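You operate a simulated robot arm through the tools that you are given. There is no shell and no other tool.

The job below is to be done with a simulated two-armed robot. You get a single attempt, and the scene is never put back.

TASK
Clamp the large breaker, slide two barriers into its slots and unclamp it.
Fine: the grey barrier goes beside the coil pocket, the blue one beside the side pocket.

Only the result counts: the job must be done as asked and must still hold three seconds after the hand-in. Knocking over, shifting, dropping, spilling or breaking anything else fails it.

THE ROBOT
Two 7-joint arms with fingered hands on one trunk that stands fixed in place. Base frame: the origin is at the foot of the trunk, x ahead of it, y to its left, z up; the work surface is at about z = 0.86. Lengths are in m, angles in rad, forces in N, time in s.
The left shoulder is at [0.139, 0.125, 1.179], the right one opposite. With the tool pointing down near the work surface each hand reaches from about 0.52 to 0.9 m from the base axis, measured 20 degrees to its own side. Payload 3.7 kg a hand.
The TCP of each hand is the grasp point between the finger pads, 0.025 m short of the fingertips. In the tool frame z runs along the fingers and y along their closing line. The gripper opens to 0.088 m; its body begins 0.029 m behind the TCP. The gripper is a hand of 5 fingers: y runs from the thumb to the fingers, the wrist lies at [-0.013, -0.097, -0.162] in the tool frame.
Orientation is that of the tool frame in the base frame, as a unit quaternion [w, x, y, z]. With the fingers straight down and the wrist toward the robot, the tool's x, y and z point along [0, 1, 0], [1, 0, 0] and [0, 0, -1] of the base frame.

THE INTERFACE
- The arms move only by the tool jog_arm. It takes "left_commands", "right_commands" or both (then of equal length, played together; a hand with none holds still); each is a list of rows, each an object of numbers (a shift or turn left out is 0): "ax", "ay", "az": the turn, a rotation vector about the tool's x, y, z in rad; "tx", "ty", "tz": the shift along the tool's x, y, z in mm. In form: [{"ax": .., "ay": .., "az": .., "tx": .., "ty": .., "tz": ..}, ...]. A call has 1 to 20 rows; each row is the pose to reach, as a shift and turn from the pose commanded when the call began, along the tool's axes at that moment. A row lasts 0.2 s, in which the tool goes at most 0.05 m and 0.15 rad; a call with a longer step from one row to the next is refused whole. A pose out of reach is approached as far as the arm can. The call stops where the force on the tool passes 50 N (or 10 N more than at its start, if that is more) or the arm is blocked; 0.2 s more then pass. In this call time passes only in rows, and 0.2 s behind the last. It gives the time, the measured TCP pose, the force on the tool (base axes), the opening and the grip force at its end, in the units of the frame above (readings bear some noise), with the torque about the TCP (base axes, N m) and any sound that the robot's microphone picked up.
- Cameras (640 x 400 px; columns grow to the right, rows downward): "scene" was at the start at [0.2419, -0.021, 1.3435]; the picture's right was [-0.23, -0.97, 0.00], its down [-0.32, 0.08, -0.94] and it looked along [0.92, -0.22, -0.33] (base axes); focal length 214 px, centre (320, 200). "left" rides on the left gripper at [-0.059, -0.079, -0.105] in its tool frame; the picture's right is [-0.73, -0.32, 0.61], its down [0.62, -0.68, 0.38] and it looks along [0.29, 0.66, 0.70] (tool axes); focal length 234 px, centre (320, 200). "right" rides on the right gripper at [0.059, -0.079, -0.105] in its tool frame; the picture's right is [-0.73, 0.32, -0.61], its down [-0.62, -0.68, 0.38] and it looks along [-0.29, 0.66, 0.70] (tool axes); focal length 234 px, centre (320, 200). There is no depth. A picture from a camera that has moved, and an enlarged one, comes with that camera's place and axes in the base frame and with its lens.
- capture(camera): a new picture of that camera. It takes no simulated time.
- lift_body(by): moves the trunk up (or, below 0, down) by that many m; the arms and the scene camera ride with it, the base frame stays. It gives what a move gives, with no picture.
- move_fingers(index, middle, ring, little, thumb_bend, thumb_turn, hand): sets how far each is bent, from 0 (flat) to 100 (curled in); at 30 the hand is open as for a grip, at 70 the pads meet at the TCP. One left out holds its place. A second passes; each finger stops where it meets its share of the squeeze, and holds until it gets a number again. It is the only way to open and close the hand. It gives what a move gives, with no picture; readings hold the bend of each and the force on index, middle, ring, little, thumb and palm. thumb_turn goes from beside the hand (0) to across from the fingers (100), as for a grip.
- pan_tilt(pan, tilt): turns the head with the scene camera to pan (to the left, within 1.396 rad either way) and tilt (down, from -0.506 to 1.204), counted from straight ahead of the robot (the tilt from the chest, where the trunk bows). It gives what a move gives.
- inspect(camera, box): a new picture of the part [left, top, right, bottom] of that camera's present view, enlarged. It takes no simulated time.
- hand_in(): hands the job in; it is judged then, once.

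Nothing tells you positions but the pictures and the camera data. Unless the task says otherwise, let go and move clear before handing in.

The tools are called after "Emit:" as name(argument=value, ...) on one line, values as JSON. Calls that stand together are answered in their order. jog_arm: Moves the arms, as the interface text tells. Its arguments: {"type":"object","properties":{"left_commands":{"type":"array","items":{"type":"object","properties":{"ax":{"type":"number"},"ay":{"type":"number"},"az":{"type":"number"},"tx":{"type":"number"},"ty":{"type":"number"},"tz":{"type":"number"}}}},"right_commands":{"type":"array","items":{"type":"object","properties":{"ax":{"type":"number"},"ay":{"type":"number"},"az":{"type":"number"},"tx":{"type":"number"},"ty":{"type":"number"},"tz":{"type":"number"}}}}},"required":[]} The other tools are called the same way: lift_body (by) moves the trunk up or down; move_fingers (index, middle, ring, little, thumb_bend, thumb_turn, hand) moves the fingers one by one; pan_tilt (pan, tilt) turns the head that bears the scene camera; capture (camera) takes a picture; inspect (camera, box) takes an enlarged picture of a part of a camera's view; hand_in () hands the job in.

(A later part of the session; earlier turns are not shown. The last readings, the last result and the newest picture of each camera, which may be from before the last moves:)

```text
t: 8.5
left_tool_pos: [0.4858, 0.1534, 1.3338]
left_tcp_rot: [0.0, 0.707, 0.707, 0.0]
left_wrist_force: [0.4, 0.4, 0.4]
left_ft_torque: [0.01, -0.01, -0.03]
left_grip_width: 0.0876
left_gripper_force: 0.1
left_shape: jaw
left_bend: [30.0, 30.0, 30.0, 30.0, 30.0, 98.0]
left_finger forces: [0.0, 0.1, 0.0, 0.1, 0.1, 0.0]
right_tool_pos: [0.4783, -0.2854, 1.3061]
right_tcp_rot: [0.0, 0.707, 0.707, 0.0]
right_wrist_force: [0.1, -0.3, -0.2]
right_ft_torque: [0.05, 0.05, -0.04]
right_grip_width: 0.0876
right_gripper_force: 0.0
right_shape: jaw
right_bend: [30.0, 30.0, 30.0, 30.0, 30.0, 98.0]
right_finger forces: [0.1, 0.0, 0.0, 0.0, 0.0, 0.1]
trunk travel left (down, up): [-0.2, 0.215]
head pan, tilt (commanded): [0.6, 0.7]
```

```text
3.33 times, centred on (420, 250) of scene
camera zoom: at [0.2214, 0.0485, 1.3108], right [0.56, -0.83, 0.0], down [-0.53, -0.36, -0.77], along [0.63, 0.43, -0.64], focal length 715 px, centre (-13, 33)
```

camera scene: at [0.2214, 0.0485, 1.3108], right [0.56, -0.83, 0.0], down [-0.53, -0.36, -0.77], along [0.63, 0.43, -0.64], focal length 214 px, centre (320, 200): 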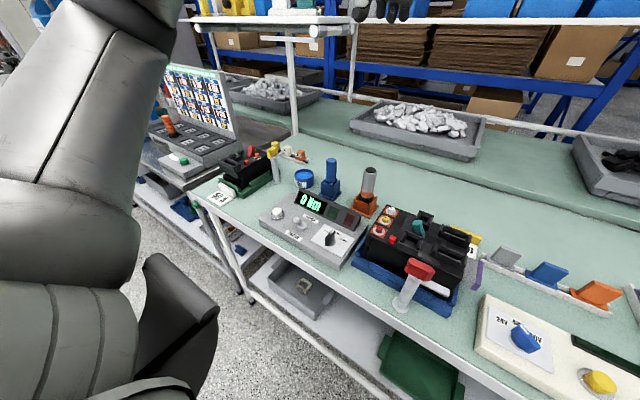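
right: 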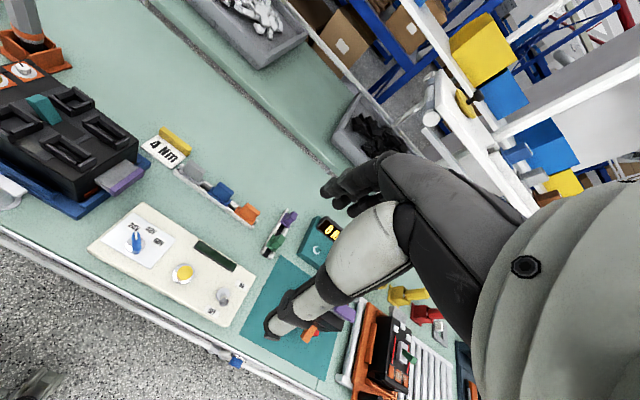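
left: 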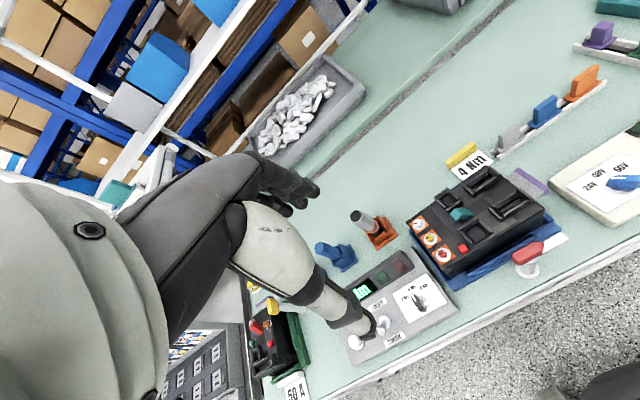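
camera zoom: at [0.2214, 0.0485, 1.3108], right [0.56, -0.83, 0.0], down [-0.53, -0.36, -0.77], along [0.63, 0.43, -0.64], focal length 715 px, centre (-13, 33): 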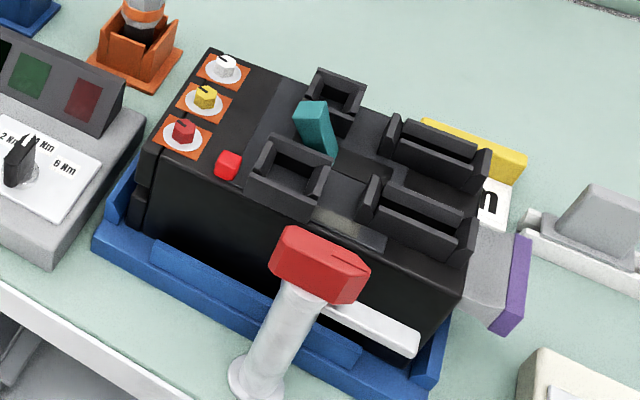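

The red head carries a pointer bar aligned with the arm (arm underside just above the breaker top), so I take it as a clamp that is turned 90° so the arm goes over the breaker's front edge. I estimate: clamp head (0.480, 0.022, 0.99), breaker top z≈0.968, slots centred at y≈-0.018 with x≈0.554 (front) and 0.6135 (back). I'll raise the trunk for arm room and move the left hand away.

Emit:
lift_body(by=0.15)

Emit:
jog_arm(left_commands=[{"tx": 40}, {"tx": 80}, {"tx": 120}, {"tx": 150}])

Emit:
pan_tilt(pan=-0.1, tilt=1.0)

Emit:
capture(camera="scene")

```text
t: 10.3
left_tool_pos: [0.4862, 0.1553, 1.4832]
left_tcp_rot: [-0.001, 0.707, 0.707, -0.001]
left_wrist_force: [-0.1, -0.8, -0.2]
left_ft_torque: [-0.02, 0.0, 0.0]
left_grip_width: 0.0875
left_gripper_force: 0.0
left_shape: jaw
left_bend: [30.0, 30.0, 30.0, 30.0, 30.0, 98.0]
left_finger forces: [0.1, 0.1, 0.0, 0.1, 0.1, 0.0]
right_tool_pos: [0.4795, -0.2862, 1.4557]
right_tcp_rot: [0.0, 0.707, 0.707, -0.001]
right_wrist_force: [0.8, 0.0, -0.1]
right_ft_torque: [0.05, 0.03, -0.02]
right_grip_width: 0.0877
right_gripper_force: 0.0
right_shape: jaw
right_bend: [30.0, 30.0, 30.0, 30.0, 30.0, 98.0]
right_finger forces: [0.1, 0.0, 0.0, 0.0, 0.0, 0.0]
trunk travel left (down, up): [-0.35, 0.066]
head pan, tilt (commanded): [0.6, 0.7]
```

```text
t: 11.3
left_tool_pos: [0.4861, 0.3056, 1.483]
left_tcp_rot: [0.0, 0.707, 0.707, 0.0]
left_wrist_force: [-0.1, 0.5, 0.1]
left_ft_torque: [0.01, 0.01, 0.01]
left_grip_width: 0.0878
left_gripper_force: 0.0
left_shape: jaw
left_bend: [30.0, 30.0, 30.0, 30.0, 30.0, 98.0]
left_finger forces: [0.0, 0.1, 0.0, 0.0, 0.0, 0.0]
right_tool_pos: [0.4785, -0.2848, 1.4559]
right_tcp_rot: [0.0, 0.707, 0.708, 0.0]
right_wrist_force: [0.2, 0.4, 0.0]
right_ft_torque: [-0.04, -0.05, -0.01]
right_grip_width: 0.0878
right_gripper_force: 0.1
right_shape: jaw
right_bend: [30.0, 30.0, 30.0, 30.0, 30.0, 98.0]
right_finger forces: [0.1, 0.0, 0.1, 0.0, 0.0, 0.0]
trunk travel left (down, up): [-0.35, 0.066]
head pan, tilt (commanded): [0.6, 0.7]
```

```text
t: 12.3
left_tool_pos: [0.4859, 0.3055, 1.4839]
left_tcp_rot: [0.0, 0.707, 0.707, 0.0]
left_wrist_force: [0.0, -0.8, -0.1]
left_ft_torque: [0.0, 0.0, -0.02]
left_grip_width: 0.0876
left_gripper_force: 0.1
left_shape: jaw
left_bend: [30.0, 30.0, 30.0, 30.0, 30.0, 98.0]
left_finger forces: [0.1, 0.0, 0.0, 0.0, 0.0, 0.0]
right_tool_pos: [0.4792, -0.2869, 1.4566]
right_tcp_rot: [0.0, 0.707, 0.708, -0.001]
right_wrist_force: [0.1, 0.5, 0.0]
right_ft_torque: [-0.02, 0.01, 0.01]
right_grip_width: 0.0875
right_gripper_force: 0.1
right_shape: jaw
right_bend: [30.0, 30.0, 30.0, 30.0, 30.0, 98.0]
right_finger forces: [0.0, 0.0, 0.0, 0.1, 0.0, 0.0]
trunk travel left (down, up): [-0.35, 0.066]
head pan, tilt (commanded): [-0.099, 1.0]
```

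```text
taken
camera scene: at [0.1171, -0.0106, 1.4494], right [-0.15, -0.99, 0.0], down [-0.78, 0.12, -0.61], along [0.61, -0.09, -0.79], focal length 214 px, centre (320, 200)
```

scene: 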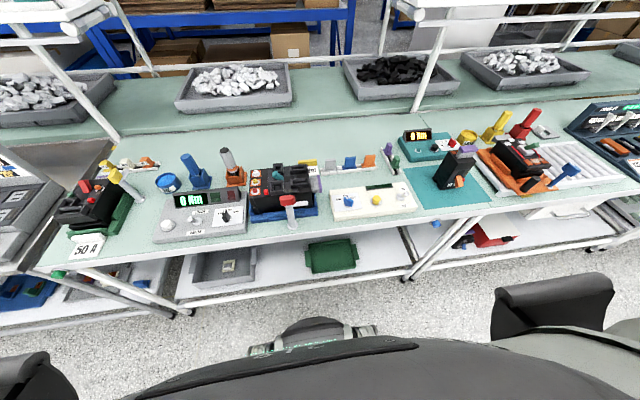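

Trunk raised. Now I move the right hand to above the clamp (z ≈ 1.15) to check reach and to see finger geometry.

Emit:
jog_arm(right_commands=[{"tx": 31, "tz": 30}, {"tx": 62, "tz": 60}, {"tx": 92, "tz": 90}, {"tx": 123, "tz": 120}, {"tx": 154, "tz": 150}, {"tx": 185, "tz": 180}, {"tx": 216, "tz": 210}, {"tx": 246, "tz": 240}, {"tx": 277, "tz": 270}, {"tx": 308, "tz": 300}])

Emit:
capture(camera="scene")

Emit:
capture(camera="right")

Emit:
capture(camera="left")

```text
t: 14.5
left_tool_pos: [0.4854, 0.3052, 1.4833]
left_tcp_rot: [0.002, 0.707, 0.707, -0.001]
left_wrist_force: [-0.4, -0.3, -0.6]
left_ft_torque: [-0.01, 0.0, -0.03]
left_grip_width: 0.0874
left_gripper_force: 0.0
left_shape: jaw
left_bend: [30.0, 30.0, 30.0, 30.0, 30.0, 98.0]
left_finger forces: [0.1, 0.1, 0.0, 0.0, 0.1, 0.0]
right_tool_pos: [0.4801, 0.0231, 1.1544]
right_tcp_rot: [-0.001, 0.708, 0.707, 0.0]
right_wrist_force: [-0.1, 0.0, 0.1]
right_ft_torque: [0.02, -0.01, -0.01]
right_grip_width: 0.0878
right_gripper_force: 0.0
right_shape: jaw
right_bend: [30.0, 30.0, 30.0, 30.0, 30.0, 98.0]
right_finger forces: [0.0, 0.0, 0.0, 0.1, 0.0, 0.1]
trunk travel left (down, up): [-0.35, 0.066]
head pan, tilt (commanded): [-0.099, 1.0]
```

```text
taken
camera scene: at [0.1174, -0.0094, 1.4493], right [-0.15, -0.99, 0.0], down [-0.78, 0.11, -0.61], along [0.61, -0.09, -0.79], focal length 214 px, centre (320, 200)
```

scene: 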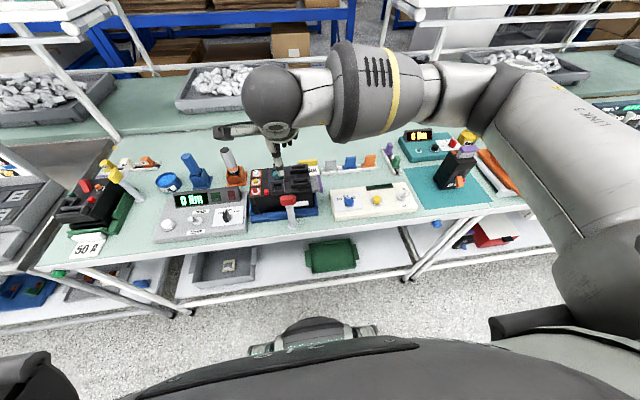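

```text
taken
camera right: at [0.4005, 0.0818, 1.262], right [0.32, -0.73, 0.61], down [-0.68, -0.62, -0.38], along [0.66, -0.29, -0.7], focal length 234 px, centre (320, 200)
```

right: 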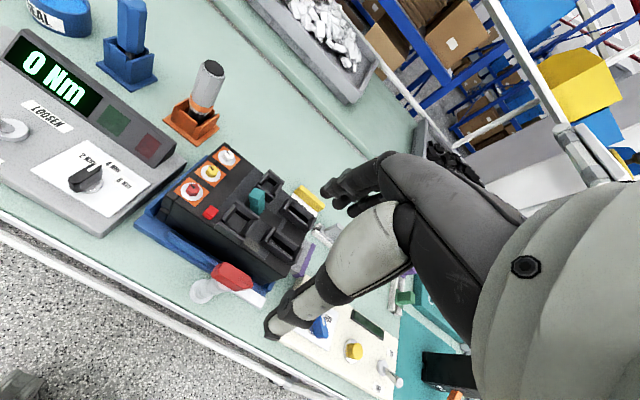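

```text
taken
camera left: at [0.4071, 0.245, 1.5873], right [-0.32, -0.73, -0.61], down [-0.68, 0.62, -0.38], along [0.66, 0.29, -0.7], focal length 234 px, centre (320, 200)
```

left: 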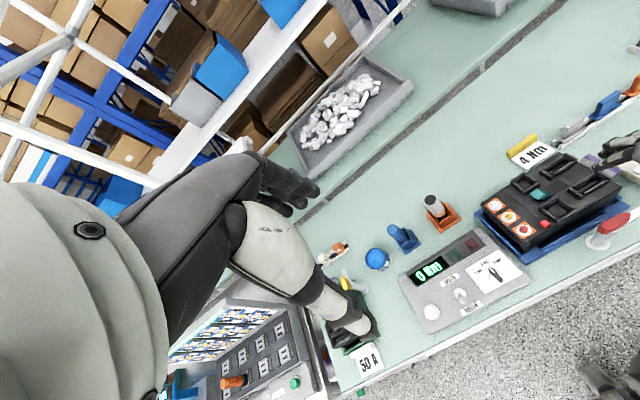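

The right hand is above the clamp and reach is fine. I'll look at the fingers' shape from the left wrist camera and the scene camera.

Emit:
inspect(camera="left", box=[540, 110, 640, 260])

Emit:
inspect(camera="scene", box=[220, 90, 320, 240])

Emit:
inspect(camera="right", box=[130, 120, 430, 360])

```text
2.67 times, centred on (590, 185) of left
camera zoom: at [0.4071, 0.245, 1.5873], right [-0.32, -0.73, -0.61], down [-0.68, 0.62, -0.38], along [0.66, 0.29, -0.7], focal length 624 px, centre (-400, 240)
```

zoom: 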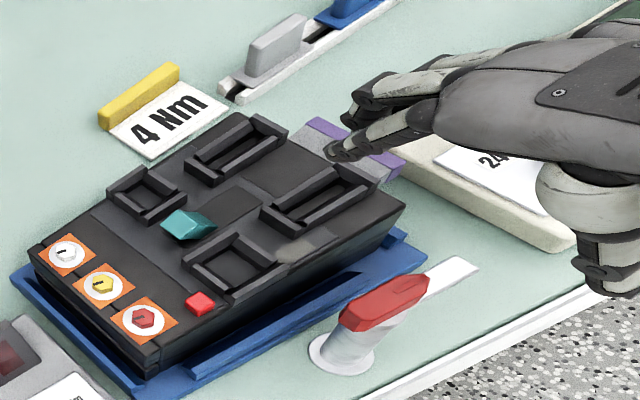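

```text
2.67 times, centred on (270, 165) of scene
camera zoom: at [0.1174, -0.0094, 1.4493], right [-0.15, -0.99, 0.0], down [-0.78, 0.11, -0.61], along [0.61, -0.09, -0.79], focal length 572 px, centre (453, 293)
```

zoom: 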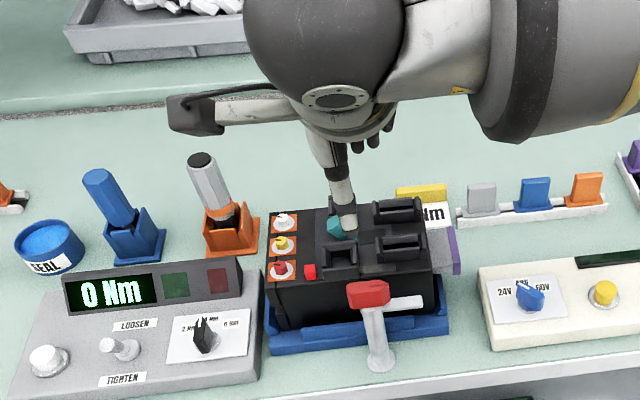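

```text
1.67 times, centred on (280, 240) of right
camera zoom: at [0.4005, 0.0818, 1.262], right [0.32, -0.73, 0.61], down [-0.68, -0.62, -0.38], along [0.66, -0.29, -0.7], focal length 390 px, centre (387, 133)
```

zoom: 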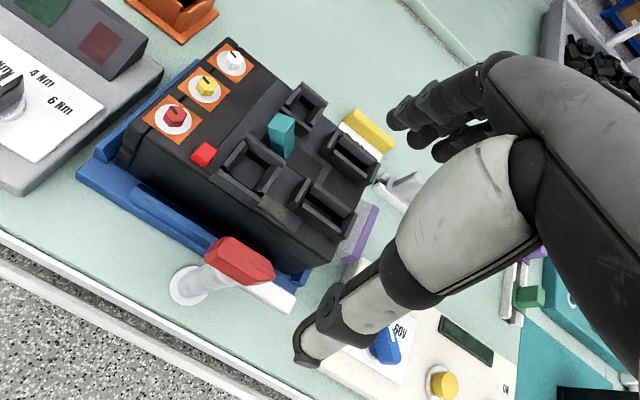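

I'll test the 90° counter-clockwise yaw (seen from above) here in free air to make sure the arm can do it.

Emit:
jog_arm(right_commands=[{"az": -0.143}, {"az": -0.286}, {"az": -0.428}, {"az": -0.571}, {"az": -0.714}, {"az": -0.857}, {"az": -1.0}, {"az": -1.142}, {"az": -1.285}, {"az": -1.428}, {"az": -1.571}])

Emit:
capture(camera="right")

Emit:
capture(camera="scene")

```text
t: 16.9
left_tool_pos: [0.486, 0.3046, 1.4838]
left_tcp_rot: [0.0, 0.707, 0.707, 0.0]
left_wrist_force: [-0.2, 1.3, 0.4]
left_ft_torque: [-0.02, -0.05, 0.07]
left_grip_width: 0.0879
left_gripper_force: 0.0
left_shape: jaw
left_bend: [30.0, 30.0, 30.0, 30.0, 30.0, 98.0]
left_finger forces: [0.0, 0.0, 0.0, 0.1, 0.0, 0.1]
right_tool_pos: [0.479, 0.0231, 1.1558]
right_tcp_rot: [0.0, 0.19, 0.982, 0.0]
right_wrist_force: [-1.2, -0.3, 0.2]
right_ft_torque: [0.01, 0.03, -0.06]
right_grip_width: 0.0877
right_gripper_force: 0.0
right_shape: jaw
right_bend: [30.0, 30.0, 30.0, 30.0, 30.0, 98.0]
right_finger forces: [0.0, 0.0, 0.0, 0.1, 0.0, 0.1]
right hand out of reach, approached as far as the arm can: row 9, 10, 11
trunk travel left (down, up): [-0.35, 0.066]
head pan, tilt (commanded): [-0.099, 1.0]
```

```text
taken
camera right: at [0.3939, -0.0286, 1.2636], right [0.79, 0.03, 0.61], down [0.32, -0.86, -0.38], along [0.51, 0.5, -0.7], focal length 234 px, centre (320, 200)
```

right: 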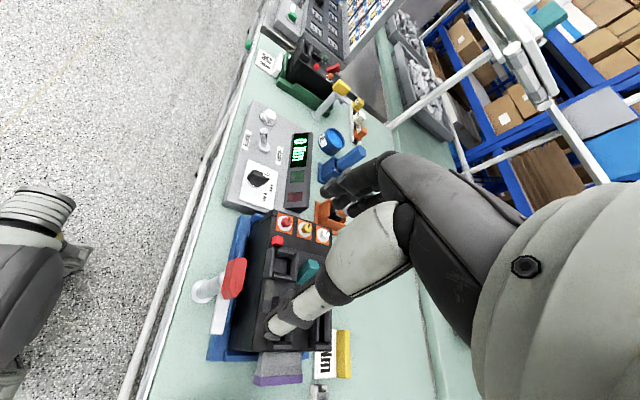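

```text
taken
camera scene: at [0.1166, -0.0127, 1.4496], right [-0.18, -0.98, 0.0], down [-0.78, 0.14, -0.61], along [0.6, -0.11, -0.79], focal length 214 px, centre (320, 200)
```

scene: 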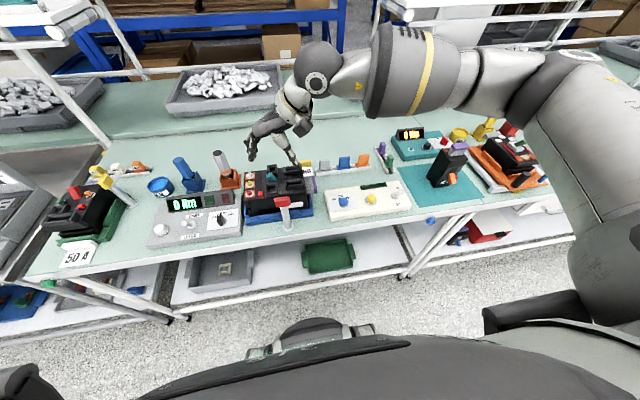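

The yaw stops near 68°, short of 90°. I'll turn back and test the opposite yaw range, to decide which hand and grip to use for the clamp.

Emit:
jog_arm(right_commands=[{"az": 0.143}, {"az": 0.286}, {"az": 0.428}, {"az": 0.571}, {"az": 0.714}, {"az": 0.857}, {"az": 1.0}, {"az": 1.142}, {"az": 1.285}, {"az": 1.428}, {"az": 1.571}])

```text
t: 19.3
left_tool_pos: [0.4863, 0.3053, 1.4834]
left_tcp_rot: [0.0, 0.707, 0.707, 0.0]
left_wrist_force: [-0.3, 1.2, 0.3]
left_ft_torque: [-0.02, 0.04, 0.01]
left_grip_width: 0.0877
left_gripper_force: 0.1
left_shape: jaw
left_bend: [30.0, 30.0, 30.0, 30.0, 30.0, 98.0]
left_finger forces: [0.0, 0.0, 0.0, 0.1, 0.0, 0.0]
right_tool_pos: [0.4791, 0.0241, 1.157]
right_tcp_rot: [0.0, 0.829, 0.559, -0.001]
right_wrist_force: [-0.1, -0.4, 0.5]
right_ft_torque: [0.02, 0.03, 0.02]
right_grip_width: 0.0877
right_gripper_force: 0.0
right_shape: jaw
right_bend: [30.0, 30.0, 30.0, 30.0, 30.0, 98.0]
right_finger forces: [0.0, 0.1, 0.0, 0.0, 0.1, 0.0]
trunk travel left (down, up): [-0.35, 0.066]
head pan, tilt (commanded): [-0.099, 1.0]
```

Emit:
jog_arm(right_commands=[{"az": 0.143}, {"az": 0.286}, {"az": 0.428}, {"az": 0.571}, {"az": 0.714}, {"az": 0.857}, {"az": 1.0}, {"az": 1.142}, {"az": 1.285}, {"az": 1.428}])

Emit:
capture(camera="right")

```text
t: 21.5
left_tool_pos: [0.4868, 0.3055, 1.483]
left_tcp_rot: [0.0, 0.707, 0.707, -0.001]
left_wrist_force: [0.0, -0.8, 1.0]
left_ft_torque: [0.0, 0.0, 0.05]
left_grip_width: 0.0878
left_gripper_force: 0.0
left_shape: jaw
left_bend: [30.0, 30.0, 30.0, 30.0, 30.0, 98.0]
left_finger forces: [0.1, 0.1, 0.1, 0.0, 0.0, 0.0]
right_tool_pos: [0.4788, 0.0226, 1.157]
right_tcp_rot: [0.0, 0.993, -0.12, 0.001]
right_wrist_force: [0.0, -0.9, 0.3]
right_ft_torque: [-0.01, 0.04, 0.04]
right_grip_width: 0.0876
right_gripper_force: 0.0
right_shape: jaw
right_bend: [30.0, 30.0, 30.0, 30.0, 30.0, 98.0]
right_finger forces: [0.1, 0.0, 0.0, 0.0, 0.0, 0.0]
trunk travel left (down, up): [-0.35, 0.066]
head pan, tilt (commanded): [-0.099, 1.0]
```

```text
taken
camera right: at [0.5543, 0.0852, 1.2638], right [-0.78, -0.14, 0.61], down [-0.44, 0.81, -0.38], along [-0.44, -0.57, -0.7], focal length 234 px, centre (320, 200)
```

right: 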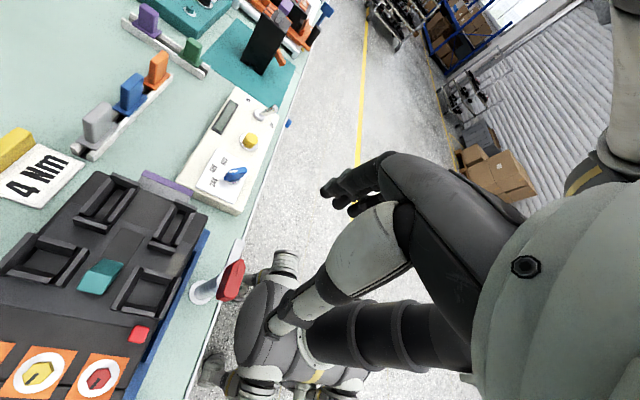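

The right arm can yaw clockwise past −100°, so by mirror symmetry the left arm can do the counter-clockwise 90° for the clamp. From this viewpoint I can also check the breaker's other side for markings.

Emit:
inspect(camera="right", box=[0, 160, 250, 400])

Emit:
inspect(camera="right", box=[60, 40, 200, 160])

Emit:
inspect(camera="right", box=[120, 0, 330, 110])

```text
1.67 times, centred on (125, 280) of right
camera zoom: at [0.5543, 0.0852, 1.2638], right [-0.78, -0.14, 0.61], down [-0.44, 0.81, -0.38], along [-0.44, -0.57, -0.7], focal length 390 px, centre (645, 67)
```

zoom: 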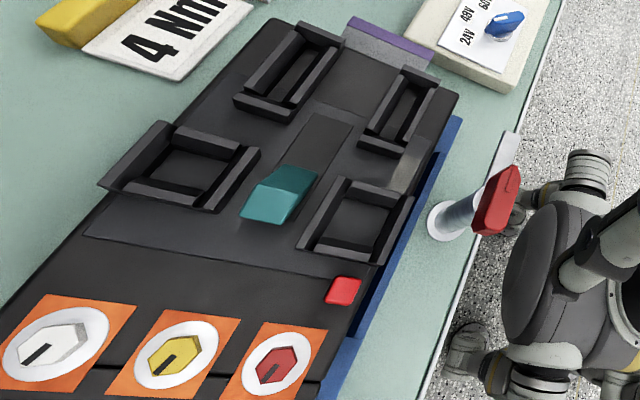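

```text
3.33 times, centred on (130, 100) of right
camera zoom: at [0.5543, 0.0852, 1.2638], right [-0.78, -0.14, 0.61], down [-0.44, 0.81, -0.38], along [-0.44, -0.57, -0.7], focal length 781 px, centre (953, 533)
```

zoom: 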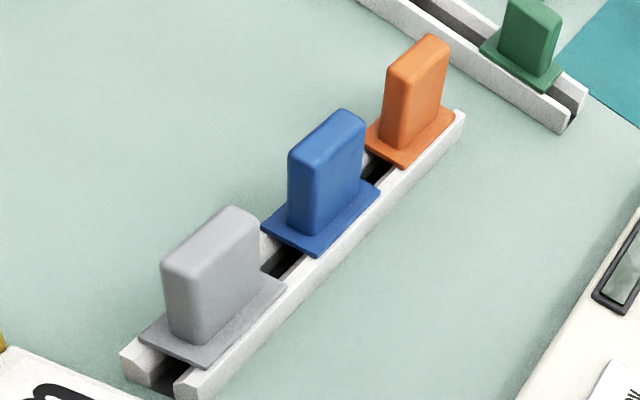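

```text
3.05 times, centred on (225, 55) of right
camera zoom: at [0.5543, 0.0852, 1.2638], right [-0.78, -0.14, 0.61], down [-0.44, 0.81, -0.38], along [-0.44, -0.57, -0.7], focal length 714 px, centre (610, 642)
```

zoom: 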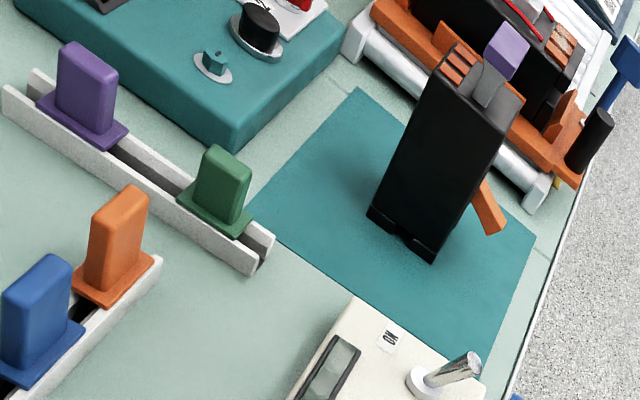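

Let me zoom on the 50 A breaker from the scene camera and on the pockets from this new viewpoint for comparison.

Emit:
inspect(camera="scene", box=[40, 150, 150, 240])

Emit:
inspect(camera="right", box=[30, 215, 110, 285])

Emit:
inspect(camera="right", box=[100, 240, 190, 330])

Emit:
inspect(camera="right", box=[60, 170, 210, 260])

```text
4.44 times, centred on (95, 195) of scene
camera zoom: at [0.1137, -0.0218, 1.4483], right [-0.3, -0.95, 0.0], down [-0.76, 0.24, -0.6], along [0.57, -0.18, -0.8], focal length 953 px, centre (1320, 222)
```

zoom: 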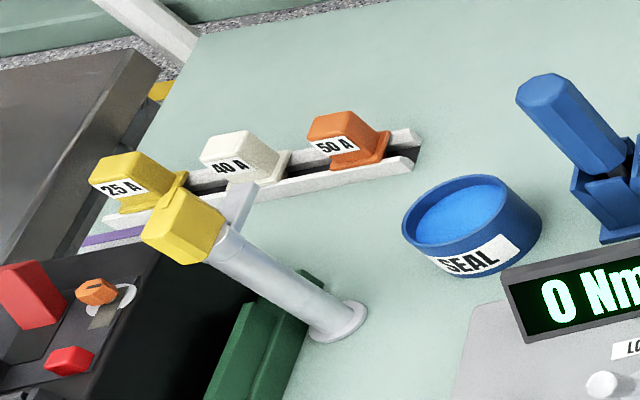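

```text
5.71 times, centred on (70, 250) of right
camera zoom: at [0.5543, 0.0852, 1.2638], right [-0.78, -0.14, 0.61], down [-0.44, 0.81, -0.38], along [-0.44, -0.57, -0.7], focal length 1338 px, centre (1749, -86)
```

zoom: 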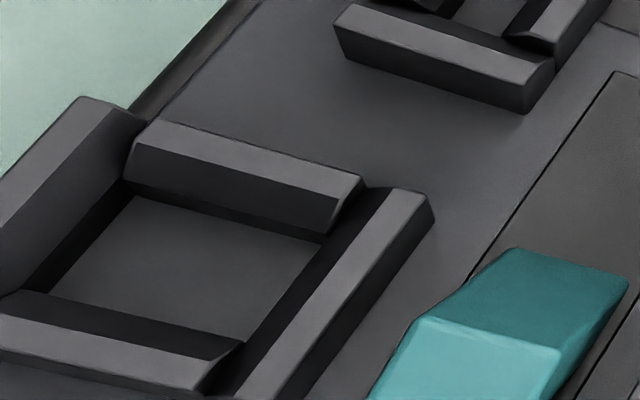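

```text
4.44 times, centred on (145, 285) of right
camera zoom: at [0.5543, 0.0852, 1.2638], right [-0.78, -0.14, 0.61], down [-0.44, 0.81, -0.38], along [-0.44, -0.57, -0.7], focal length 1041 px, centre (1098, -178)
```

zoom: 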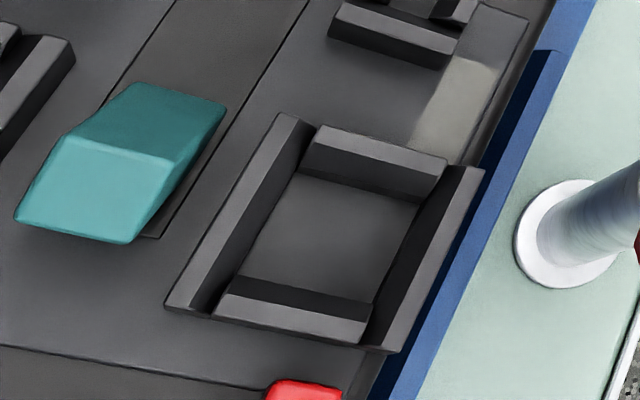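

```text
4.27 times, centred on (135, 215) of right
camera zoom: at [0.5543, 0.0852, 1.2638], right [-0.78, -0.14, 0.61], down [-0.44, 0.81, -0.38], along [-0.44, -0.57, -0.7], focal length 999 px, centre (1109, 136)
```

zoom: 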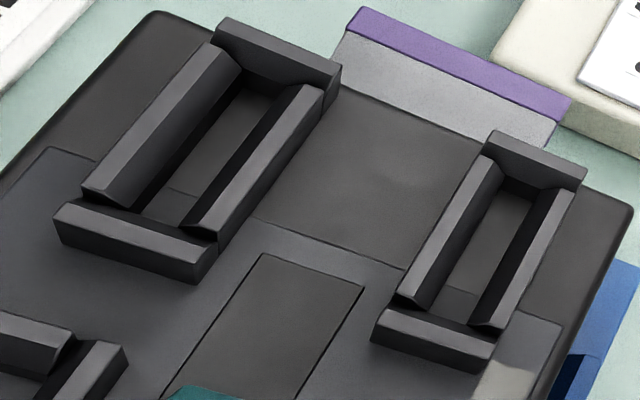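

No labels, but the front pocket (wider, next to the red trip button) matches the larger purple accessory, and the back one is narrower; I take the wide front pocket by the trip button as the coil pocket, the narrow back one as the side pocket. Now I return the right hand to standard orientation and away to the right, leaving room for the left hand to work the clamp.

Emit:
jog_arm(right_commands=[{"az": -0.139, "tx": 6, "ty": 24, "tz": -9}, {"az": -0.279, "tx": 12, "ty": 48, "tz": -18}, {"az": -0.418, "tx": 18, "ty": 72, "tz": -28}, {"az": -0.557, "tx": 24, "ty": 96, "tz": -37}, {"az": -0.697, "tx": 29, "ty": 120, "tz": -46}, {"az": -0.836, "tx": 35, "ty": 143, "tz": -55}, {"az": -0.975, "tx": 41, "ty": 167, "tz": -65}, {"az": -1.115, "tx": 47, "ty": 191, "tz": -74}, {"az": -1.254, "tx": 53, "ty": 215, "tz": -83}, {"az": -1.393, "tx": 59, "ty": 239, "tz": -92}, {"az": -1.533, "tx": 65, "ty": 263, "tz": -102}, {"az": -1.672, "tx": 70, "ty": 287, "tz": -111}, {"az": -1.811, "tx": 76, "ty": 311, "tz": -120}])

```text
t: 24.3
left_tool_pos: [0.4857, 0.3049, 1.4838]
left_tcp_rot: [0.001, 0.707, 0.707, 0.0]
left_wrist_force: [-0.4, -0.7, 0.2]
left_ft_torque: [0.02, -0.02, 0.04]
left_grip_width: 0.0874
left_gripper_force: 0.0
left_shape: jaw
left_bend: [30.0, 30.0, 30.0, 30.0, 30.0, 98.0]
left_finger forces: [0.1, 0.0, 0.1, 0.0, 0.0, 0.0]
right_tool_pos: [0.4782, -0.2981, 1.2774]
right_tcp_rot: [0.0, 0.706, 0.709, 0.0]
right_wrist_force: [0.3, 0.2, 0.2]
right_ft_torque: [-0.01, 0.04, -0.02]
right_grip_width: 0.0877
right_gripper_force: 0.1
right_shape: jaw
right_bend: [30.0, 30.0, 30.0, 30.0, 30.0, 98.0]
right_finger forces: [0.0, 0.0, 0.0, 0.0, 0.1, 0.0]
trunk travel left (down, up): [-0.35, 0.066]
head pan, tilt (commanded): [-0.099, 1.0]
```

Emit:
jog_arm(left_commands=[{"tx": -28, "ty": -1, "tz": 33}, {"tx": -57, "ty": -1, "tz": 67}, {"tx": -85, "ty": -2, "tz": 100}, {"tx": -113, "ty": -2, "tz": 134}, {"tx": -142, "ty": -3, "tz": 167}, {"tx": -170, "ty": -4, "tz": 200}, {"tx": -198, "ty": -4, "tz": 234}, {"tx": -226, "ty": -5, "tz": 267}, {"tx": -255, "ty": -5, "tz": 301}, {"tx": -283, "ty": -6, "tz": 334}])

Emit:
jog_arm(left_commands=[{"az": -0.143}, {"az": -0.286}, {"az": -0.428}, {"az": -0.571}, {"az": -0.714}, {"az": -0.857}, {"az": -1.0}, {"az": -1.142}, {"az": -1.285}, {"az": -1.428}, {"az": -1.571}, {"az": -1.68}])

Emit:
capture(camera="scene")

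Emit:
capture(camera="left")

Emit:
capture(camera="right")

```text
t: 26.5
left_tool_pos: [0.4808, 0.0206, 1.1506]
left_tcp_rot: [0.0, 0.707, 0.707, 0.0]
left_wrist_force: [0.1, 0.5, 0.5]
left_ft_torque: [0.03, -0.01, 0.01]
left_grip_width: 0.0879
left_gripper_force: 0.0
left_shape: jaw
left_bend: [30.0, 30.0, 30.0, 30.0, 30.0, 98.0]
left_finger forces: [0.0, 0.0, 0.1, 0.1, 0.0, 0.0]
right_tool_pos: [0.4792, -0.2978, 1.2782]
right_tcp_rot: [0.001, 0.707, 0.707, 0.0]
right_wrist_force: [0.1, -0.5, 0.0]
right_ft_torque: [-0.01, 0.02, -0.01]
right_grip_width: 0.0877
right_gripper_force: 0.0
right_shape: jaw
right_bend: [30.0, 30.0, 30.0, 30.0, 30.0, 98.0]
right_finger forces: [0.0, 0.0, 0.1, 0.0, 0.0, 0.0]
trunk travel left (down, up): [-0.35, 0.066]
head pan, tilt (commanded): [-0.099, 1.0]
```

```text
t: 29.1
left_tool_pos: [0.4806, 0.0219, 1.1506]
left_tcp_rot: [0.0, -0.056, 0.998, 0.0]
left_wrist_force: [0.3, 0.4, -0.4]
left_ft_torque: [-0.02, 0.02, -0.02]
left_grip_width: 0.0877
left_gripper_force: 0.1
left_shape: jaw
left_bend: [30.0, 30.0, 30.0, 30.0, 30.0, 98.0]
left_finger forces: [0.0, 0.0, 0.1, 0.1, 0.0, 0.0]
right_tool_pos: [0.4782, -0.2967, 1.278]
right_tcp_rot: [0.0, 0.706, 0.708, 0.0]
right_wrist_force: [-0.2, -0.7, -0.3]
right_ft_torque: [0.01, -0.01, 0.01]
right_grip_width: 0.0876
right_gripper_force: 0.1
right_shape: jaw
right_bend: [30.0, 30.0, 30.0, 30.0, 30.0, 98.0]
right_finger forces: [0.0, 0.0, 0.0, 0.0, 0.1, 0.1]
trunk travel left (down, up): [-0.35, 0.066]
head pan, tilt (commanded): [-0.099, 1.0]
```

```text
taken
camera scene: at [0.1167, -0.0135, 1.4495], right [-0.19, -0.98, 0.0], down [-0.78, 0.15, -0.61], along [0.6, -0.12, -0.79], focal length 214 px, centre (320, 200)
```

scene: 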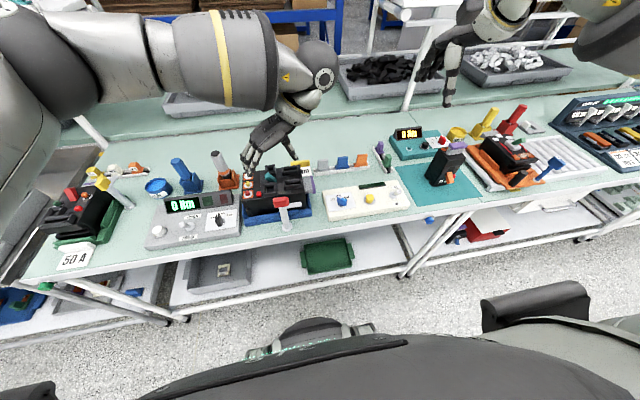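

```text
taken
camera left: at [0.5473, -0.053, 1.2542], right [0.76, -0.24, -0.61], down [-0.54, -0.75, -0.38], along [-0.36, 0.62, -0.7], focal length 234 px, centre (320, 200)
```

left: 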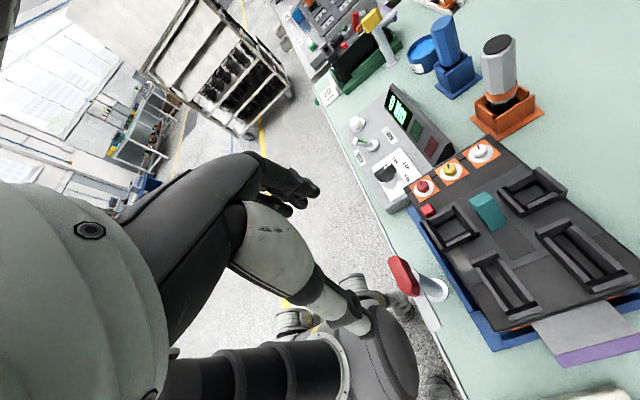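

```text
taken
camera right: at [0.3992, -0.2375, 1.3846], right [0.32, -0.73, 0.61], down [-0.68, -0.62, -0.38], along [0.66, -0.29, -0.7], focal length 234 px, centre (320, 200)
```

right: 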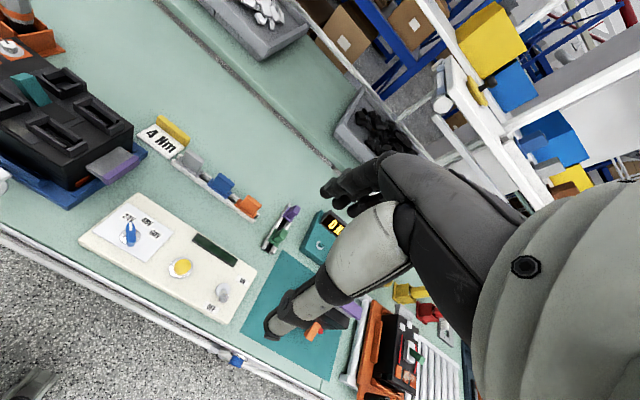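

The left arm can turn from 0° to beyond +90°. I'll zoom on the left hand to understand its finger geometry before descending on the clamp head.

Emit:
inspect(camera="scene", box=[220, 60, 350, 230])

Emit:
move_fingers(hand="left", index=50, middle=50, ring=50, little=50, thumb_bend=50)

Emit:
inspect(camera="scene", box=[220, 60, 350, 230])

Emit:
capture(camera="left")

```text
2.35 times, centred on (285, 145) of scene
camera zoom: at [0.1167, -0.0135, 1.4495], right [-0.19, -0.98, 0.0], down [-0.78, 0.15, -0.61], along [0.6, -0.12, -0.79], focal length 505 px, centre (402, 329)
```

zoom: 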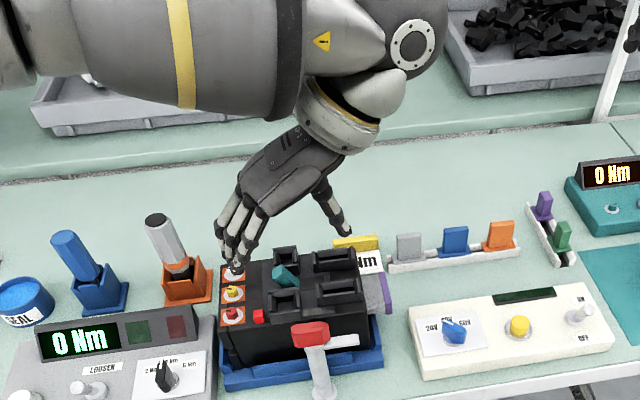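

```text
t: 30.1
left_tool_pos: [0.4794, 0.0208, 1.1499]
left_tcp_rot: [0.0, -0.054, 0.999, 0.0]
left_wrist_force: [0.0, -0.3, 0.5]
left_ft_torque: [-0.01, 0.02, -0.02]
left_grip_width: 0.042
left_gripper_force: 0.1
left_shape: fingers
left_bend: [50.0, 50.0, 50.0, 50.0, 50.0, 98.0]
left_finger forces: [0.0, 0.0, 0.0, 0.0, 0.0, 0.1]
right_tool_pos: [0.4787, -0.2972, 1.2773]
right_tcp_rot: [0.0, 0.706, 0.708, 0.0]
right_wrist_force: [0.2, -0.4, -0.5]
right_ft_torque: [-0.02, -0.01, -0.03]
right_grip_width: 0.0875
right_gripper_force: 0.0
right_shape: jaw
right_bend: [30.0, 30.0, 30.0, 30.0, 30.0, 98.0]
right_finger forces: [0.1, 0.0, 0.0, 0.0, 0.1, 0.0]
trunk travel left (down, up): [-0.35, 0.066]
head pan, tilt (commanded): [-0.099, 1.0]
```

```text
2.35 times, centred on (285, 145) of scene
camera zoom: at [0.1166, -0.0133, 1.4495], right [-0.19, -0.98, 0.0], down [-0.78, 0.15, -0.61], along [0.6, -0.11, -0.79], focal length 505 px, centre (402, 329)
```

zoom: 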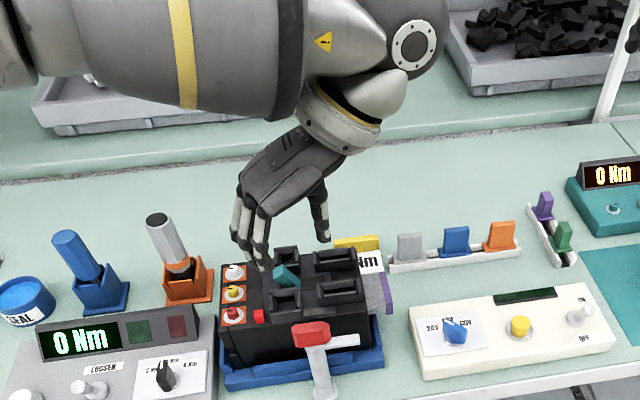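

```text
taken
camera left: at [0.547, -0.0532, 1.2541], right [0.76, -0.24, -0.61], down [-0.55, -0.75, -0.38], along [-0.36, 0.62, -0.7], focal length 234 px, centre (320, 200)
```

left: 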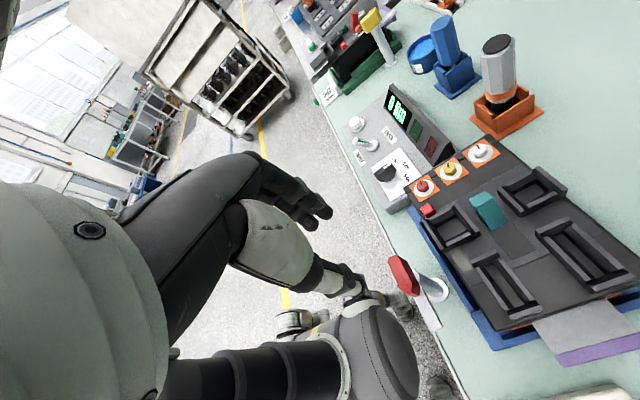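

Fingers at 50 give a 0.042 m gap, enough for the ~0.02 m thick clamp head. I turn the left hand back to yaw 0 over the clamp and look.

Emit:
jog_arm(left_commands=[{"az": 0.14}, {"az": 0.28}, {"az": 0.42}, {"az": 0.56}, {"az": 0.7}, {"az": 0.84}, {"az": 0.98}, {"az": 1.12}, {"az": 1.26}, {"az": 1.4}, {"az": 1.54}, {"az": 1.68}])

Emit:
capture(camera="left")

Emit:
inspect(camera="scene", box=[220, 100, 340, 250])

Emit:
inspect(camera="right", box=[0, 50, 150, 230])

```text
t: 32.7
left_tool_pos: [0.479, 0.0214, 1.1501]
left_tcp_rot: [0.0, 0.709, 0.706, 0.0]
left_wrist_force: [0.2, 0.0, -1.1]
left_ft_torque: [-0.03, 0.02, 0.02]
left_grip_width: 0.042
left_gripper_force: 0.1
left_shape: fingers
left_bend: [50.0, 50.0, 50.0, 50.0, 50.0, 98.0]
left_finger forces: [0.1, 0.0, 0.0, 0.0, 0.0, 0.0]
right_tool_pos: [0.4792, -0.2973, 1.2774]
right_tcp_rot: [0.0, 0.706, 0.708, 0.0]
right_wrist_force: [0.7, 0.1, -0.6]
right_ft_torque: [0.0, 0.03, -0.01]
right_grip_width: 0.0878
right_gripper_force: 0.1
right_shape: jaw
right_bend: [30.0, 30.0, 30.0, 30.0, 30.0, 98.0]
right_finger forces: [0.0, 0.0, 0.0, 0.0, 0.0, 0.0]
trunk travel left (down, up): [-0.35, 0.066]
head pan, tilt (commanded): [-0.099, 1.0]
```

```text
taken
camera left: at [0.4015, -0.039, 1.2547], right [-0.32, -0.73, -0.61], down [-0.68, 0.63, -0.38], along [0.66, 0.29, -0.7], focal length 234 px, centre (320, 200)
```

left: 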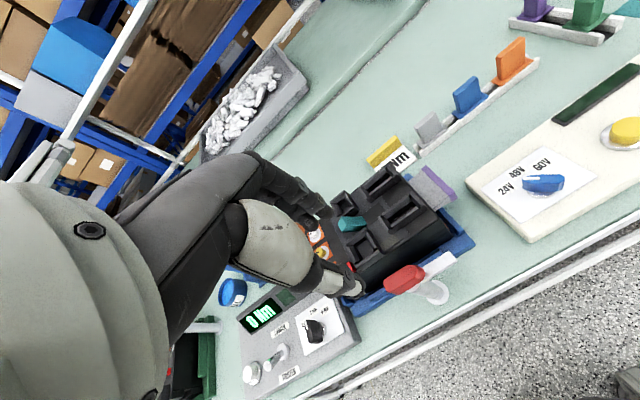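

```text
2.67 times, centred on (280, 175) of scene
camera zoom: at [0.1166, -0.0126, 1.4495], right [-0.18, -0.98, 0.0], down [-0.78, 0.14, -0.61], along [0.6, -0.11, -0.79], focal length 572 px, centre (427, 267)
```

zoom: 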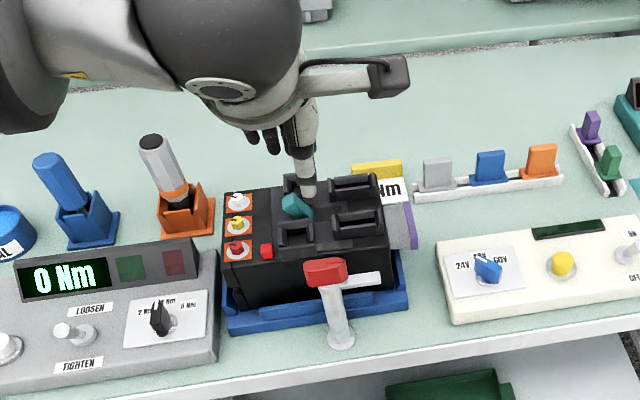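

```text
2.22 times, centred on (75, 140) of right
camera zoom: at [0.399, -0.237, 1.3848], right [0.32, -0.73, 0.61], down [-0.68, -0.62, -0.38], along [0.66, -0.29, -0.7], focal length 520 px, centre (864, 333)
```

zoom: 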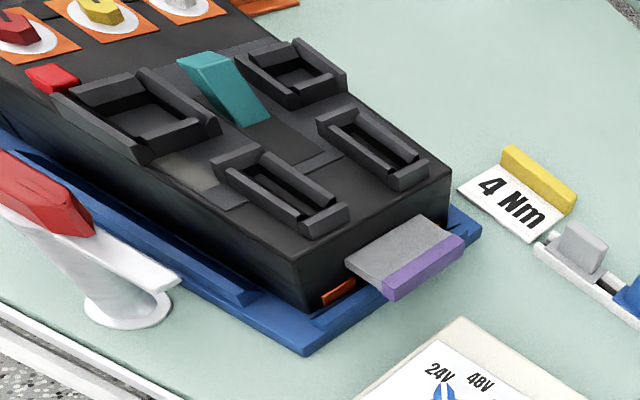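

Emit:
inspect(camera="left", box=[375, 245, 465, 310])

Emit:
inspect(camera="scene", box=[255, 185, 315, 235])

```text
6.15 times, centred on (420, 278) of left
camera zoom: at [0.4015, -0.039, 1.2547], right [-0.32, -0.73, -0.61], down [-0.68, 0.63, -0.38], along [0.66, 0.29, -0.7], focal length 1441 px, centre (-295, -277)
```

zoom: 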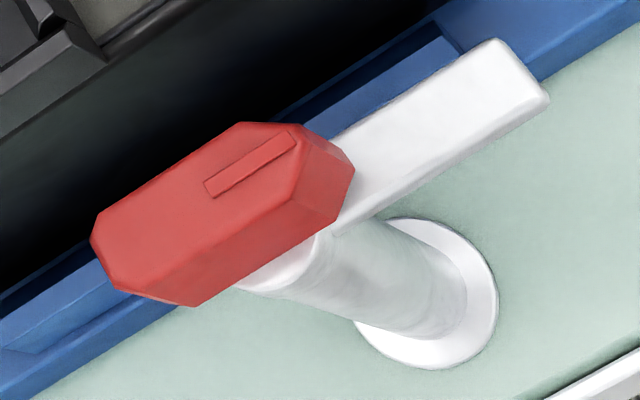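

```text
8.00 times, centred on (285, 210) of scene
camera zoom: at [0.1166, -0.0126, 1.4495], right [-0.18, -0.98, 0.0], down [-0.78, 0.14, -0.61], along [0.6, -0.11, -0.79], focal length 1716 px, centre (600, 120)
```

zoom: 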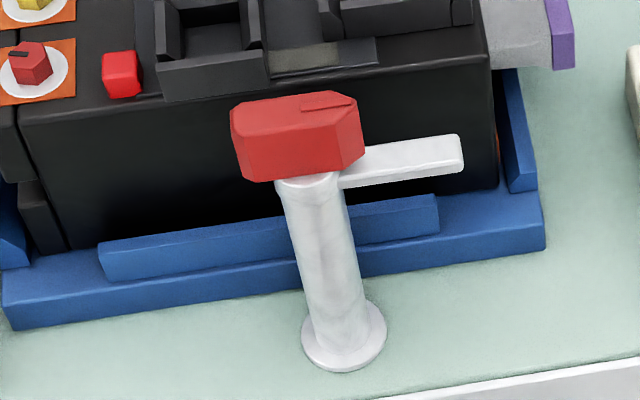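

Head centre is about (0.480, 0.022), z 0.981–0.998, 18 mm thick along x. I descend first to just above it and check alignment.

Emit:
jog_arm(left_commands=[{"ty": -2, "tz": 40}, {"ty": -2, "tz": 80}, {"ty": -2, "tz": 118}])

Emit:
capture(camera="left")

Emit:
inspect(camera="scene", box=[235, 130, 335, 240])

Emit:
inspect(camera="right", box=[0, 50, 150, 230])

```text
t: 33.5
left_tool_pos: [0.4808, 0.0224, 1.0319]
left_tcp_rot: [0.0, 0.707, 0.707, 0.0]
left_wrist_force: [-0.1, -0.4, -1.0]
left_ft_torque: [-0.01, 0.02, 0.0]
left_grip_width: 0.0419
left_gripper_force: 0.2
left_shape: fingers
left_bend: [50.0, 50.0, 50.0, 50.0, 50.0, 98.0]
left_finger forces: [0.0, 0.0, 0.0, 0.0, 0.0, 0.0]
right_tool_pos: [0.4788, -0.2963, 1.2776]
right_tcp_rot: [0.0, 0.706, 0.708, 0.0]
right_wrist_force: [-0.4, -0.4, 0.8]
right_ft_torque: [0.03, 0.02, -0.01]
right_grip_width: 0.0879
right_gripper_force: 0.1
right_shape: jaw
right_bend: [30.0, 30.0, 30.0, 30.0, 30.0, 98.0]
right_finger forces: [0.0, 0.0, 0.1, 0.0, 0.1, 0.1]
trunk travel left (down, up): [-0.35, 0.066]
head pan, tilt (commanded): [-0.099, 1.0]
```

```text
taken
camera left: at [0.4006, -0.0379, 1.1364], right [-0.32, -0.73, -0.61], down [-0.68, 0.62, -0.38], along [0.66, 0.29, -0.7], focal length 234 px, centre (320, 200)
```

left: 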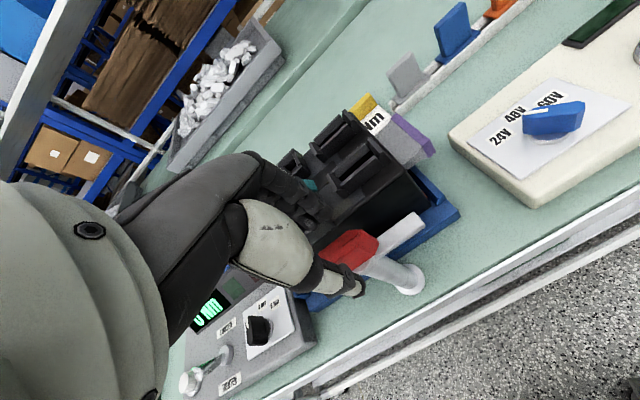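

```text
3.64 times, centred on (285, 185) of scene
camera zoom: at [0.1173, -0.0127, 1.4495], right [-0.18, -0.98, 0.0], down [-0.78, 0.14, -0.61], along [0.6, -0.11, -0.79], focal length 780 px, centre (447, 254)
```

zoom: 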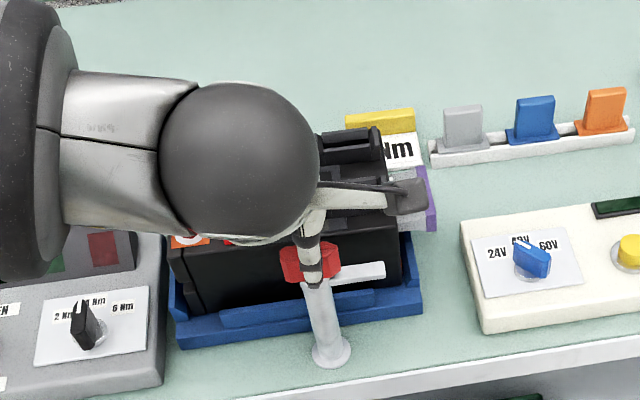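

```text
2.22 times, centred on (75, 140) of right
camera zoom: at [0.3997, -0.2372, 1.3845], right [0.32, -0.73, 0.61], down [-0.68, -0.62, -0.38], along [0.66, -0.29, -0.7], focal length 520 px, centre (864, 333)
```

zoom: 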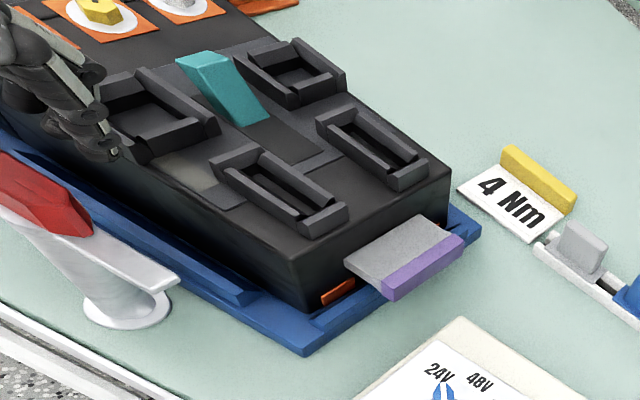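

Emit:
inspect(camera="right", box=[0, 40, 60, 130])

Emit:
inspect(camera="left", box=[240, 150, 440, 310])

```text
4.44 times, centred on (30, 85) of right
camera zoom: at [0.3997, -0.2372, 1.3845], right [0.32, -0.73, 0.61], down [-0.68, -0.62, -0.38], along [0.66, -0.29, -0.7], focal length 1041 px, centre (1609, 711)
```

zoom: 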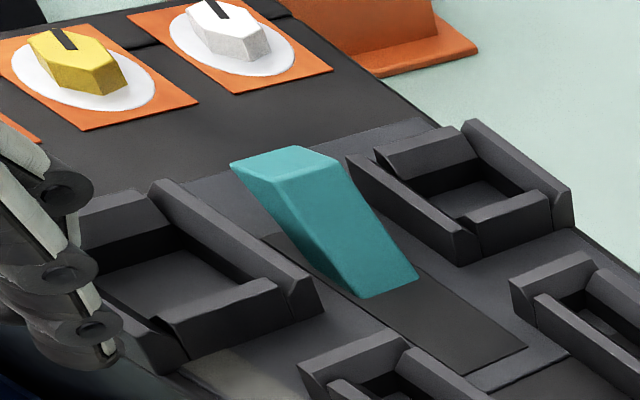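

```text
2.50 times, centred on (340, 230) of left
camera zoom: at [0.4006, -0.0379, 1.1364], right [-0.32, -0.73, -0.61], down [-0.68, 0.62, -0.38], along [0.66, 0.29, -0.7], focal length 585 px, centre (270, 125)
```

zoom: 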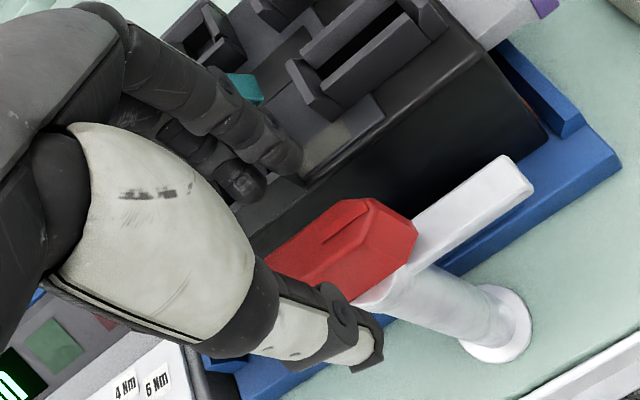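

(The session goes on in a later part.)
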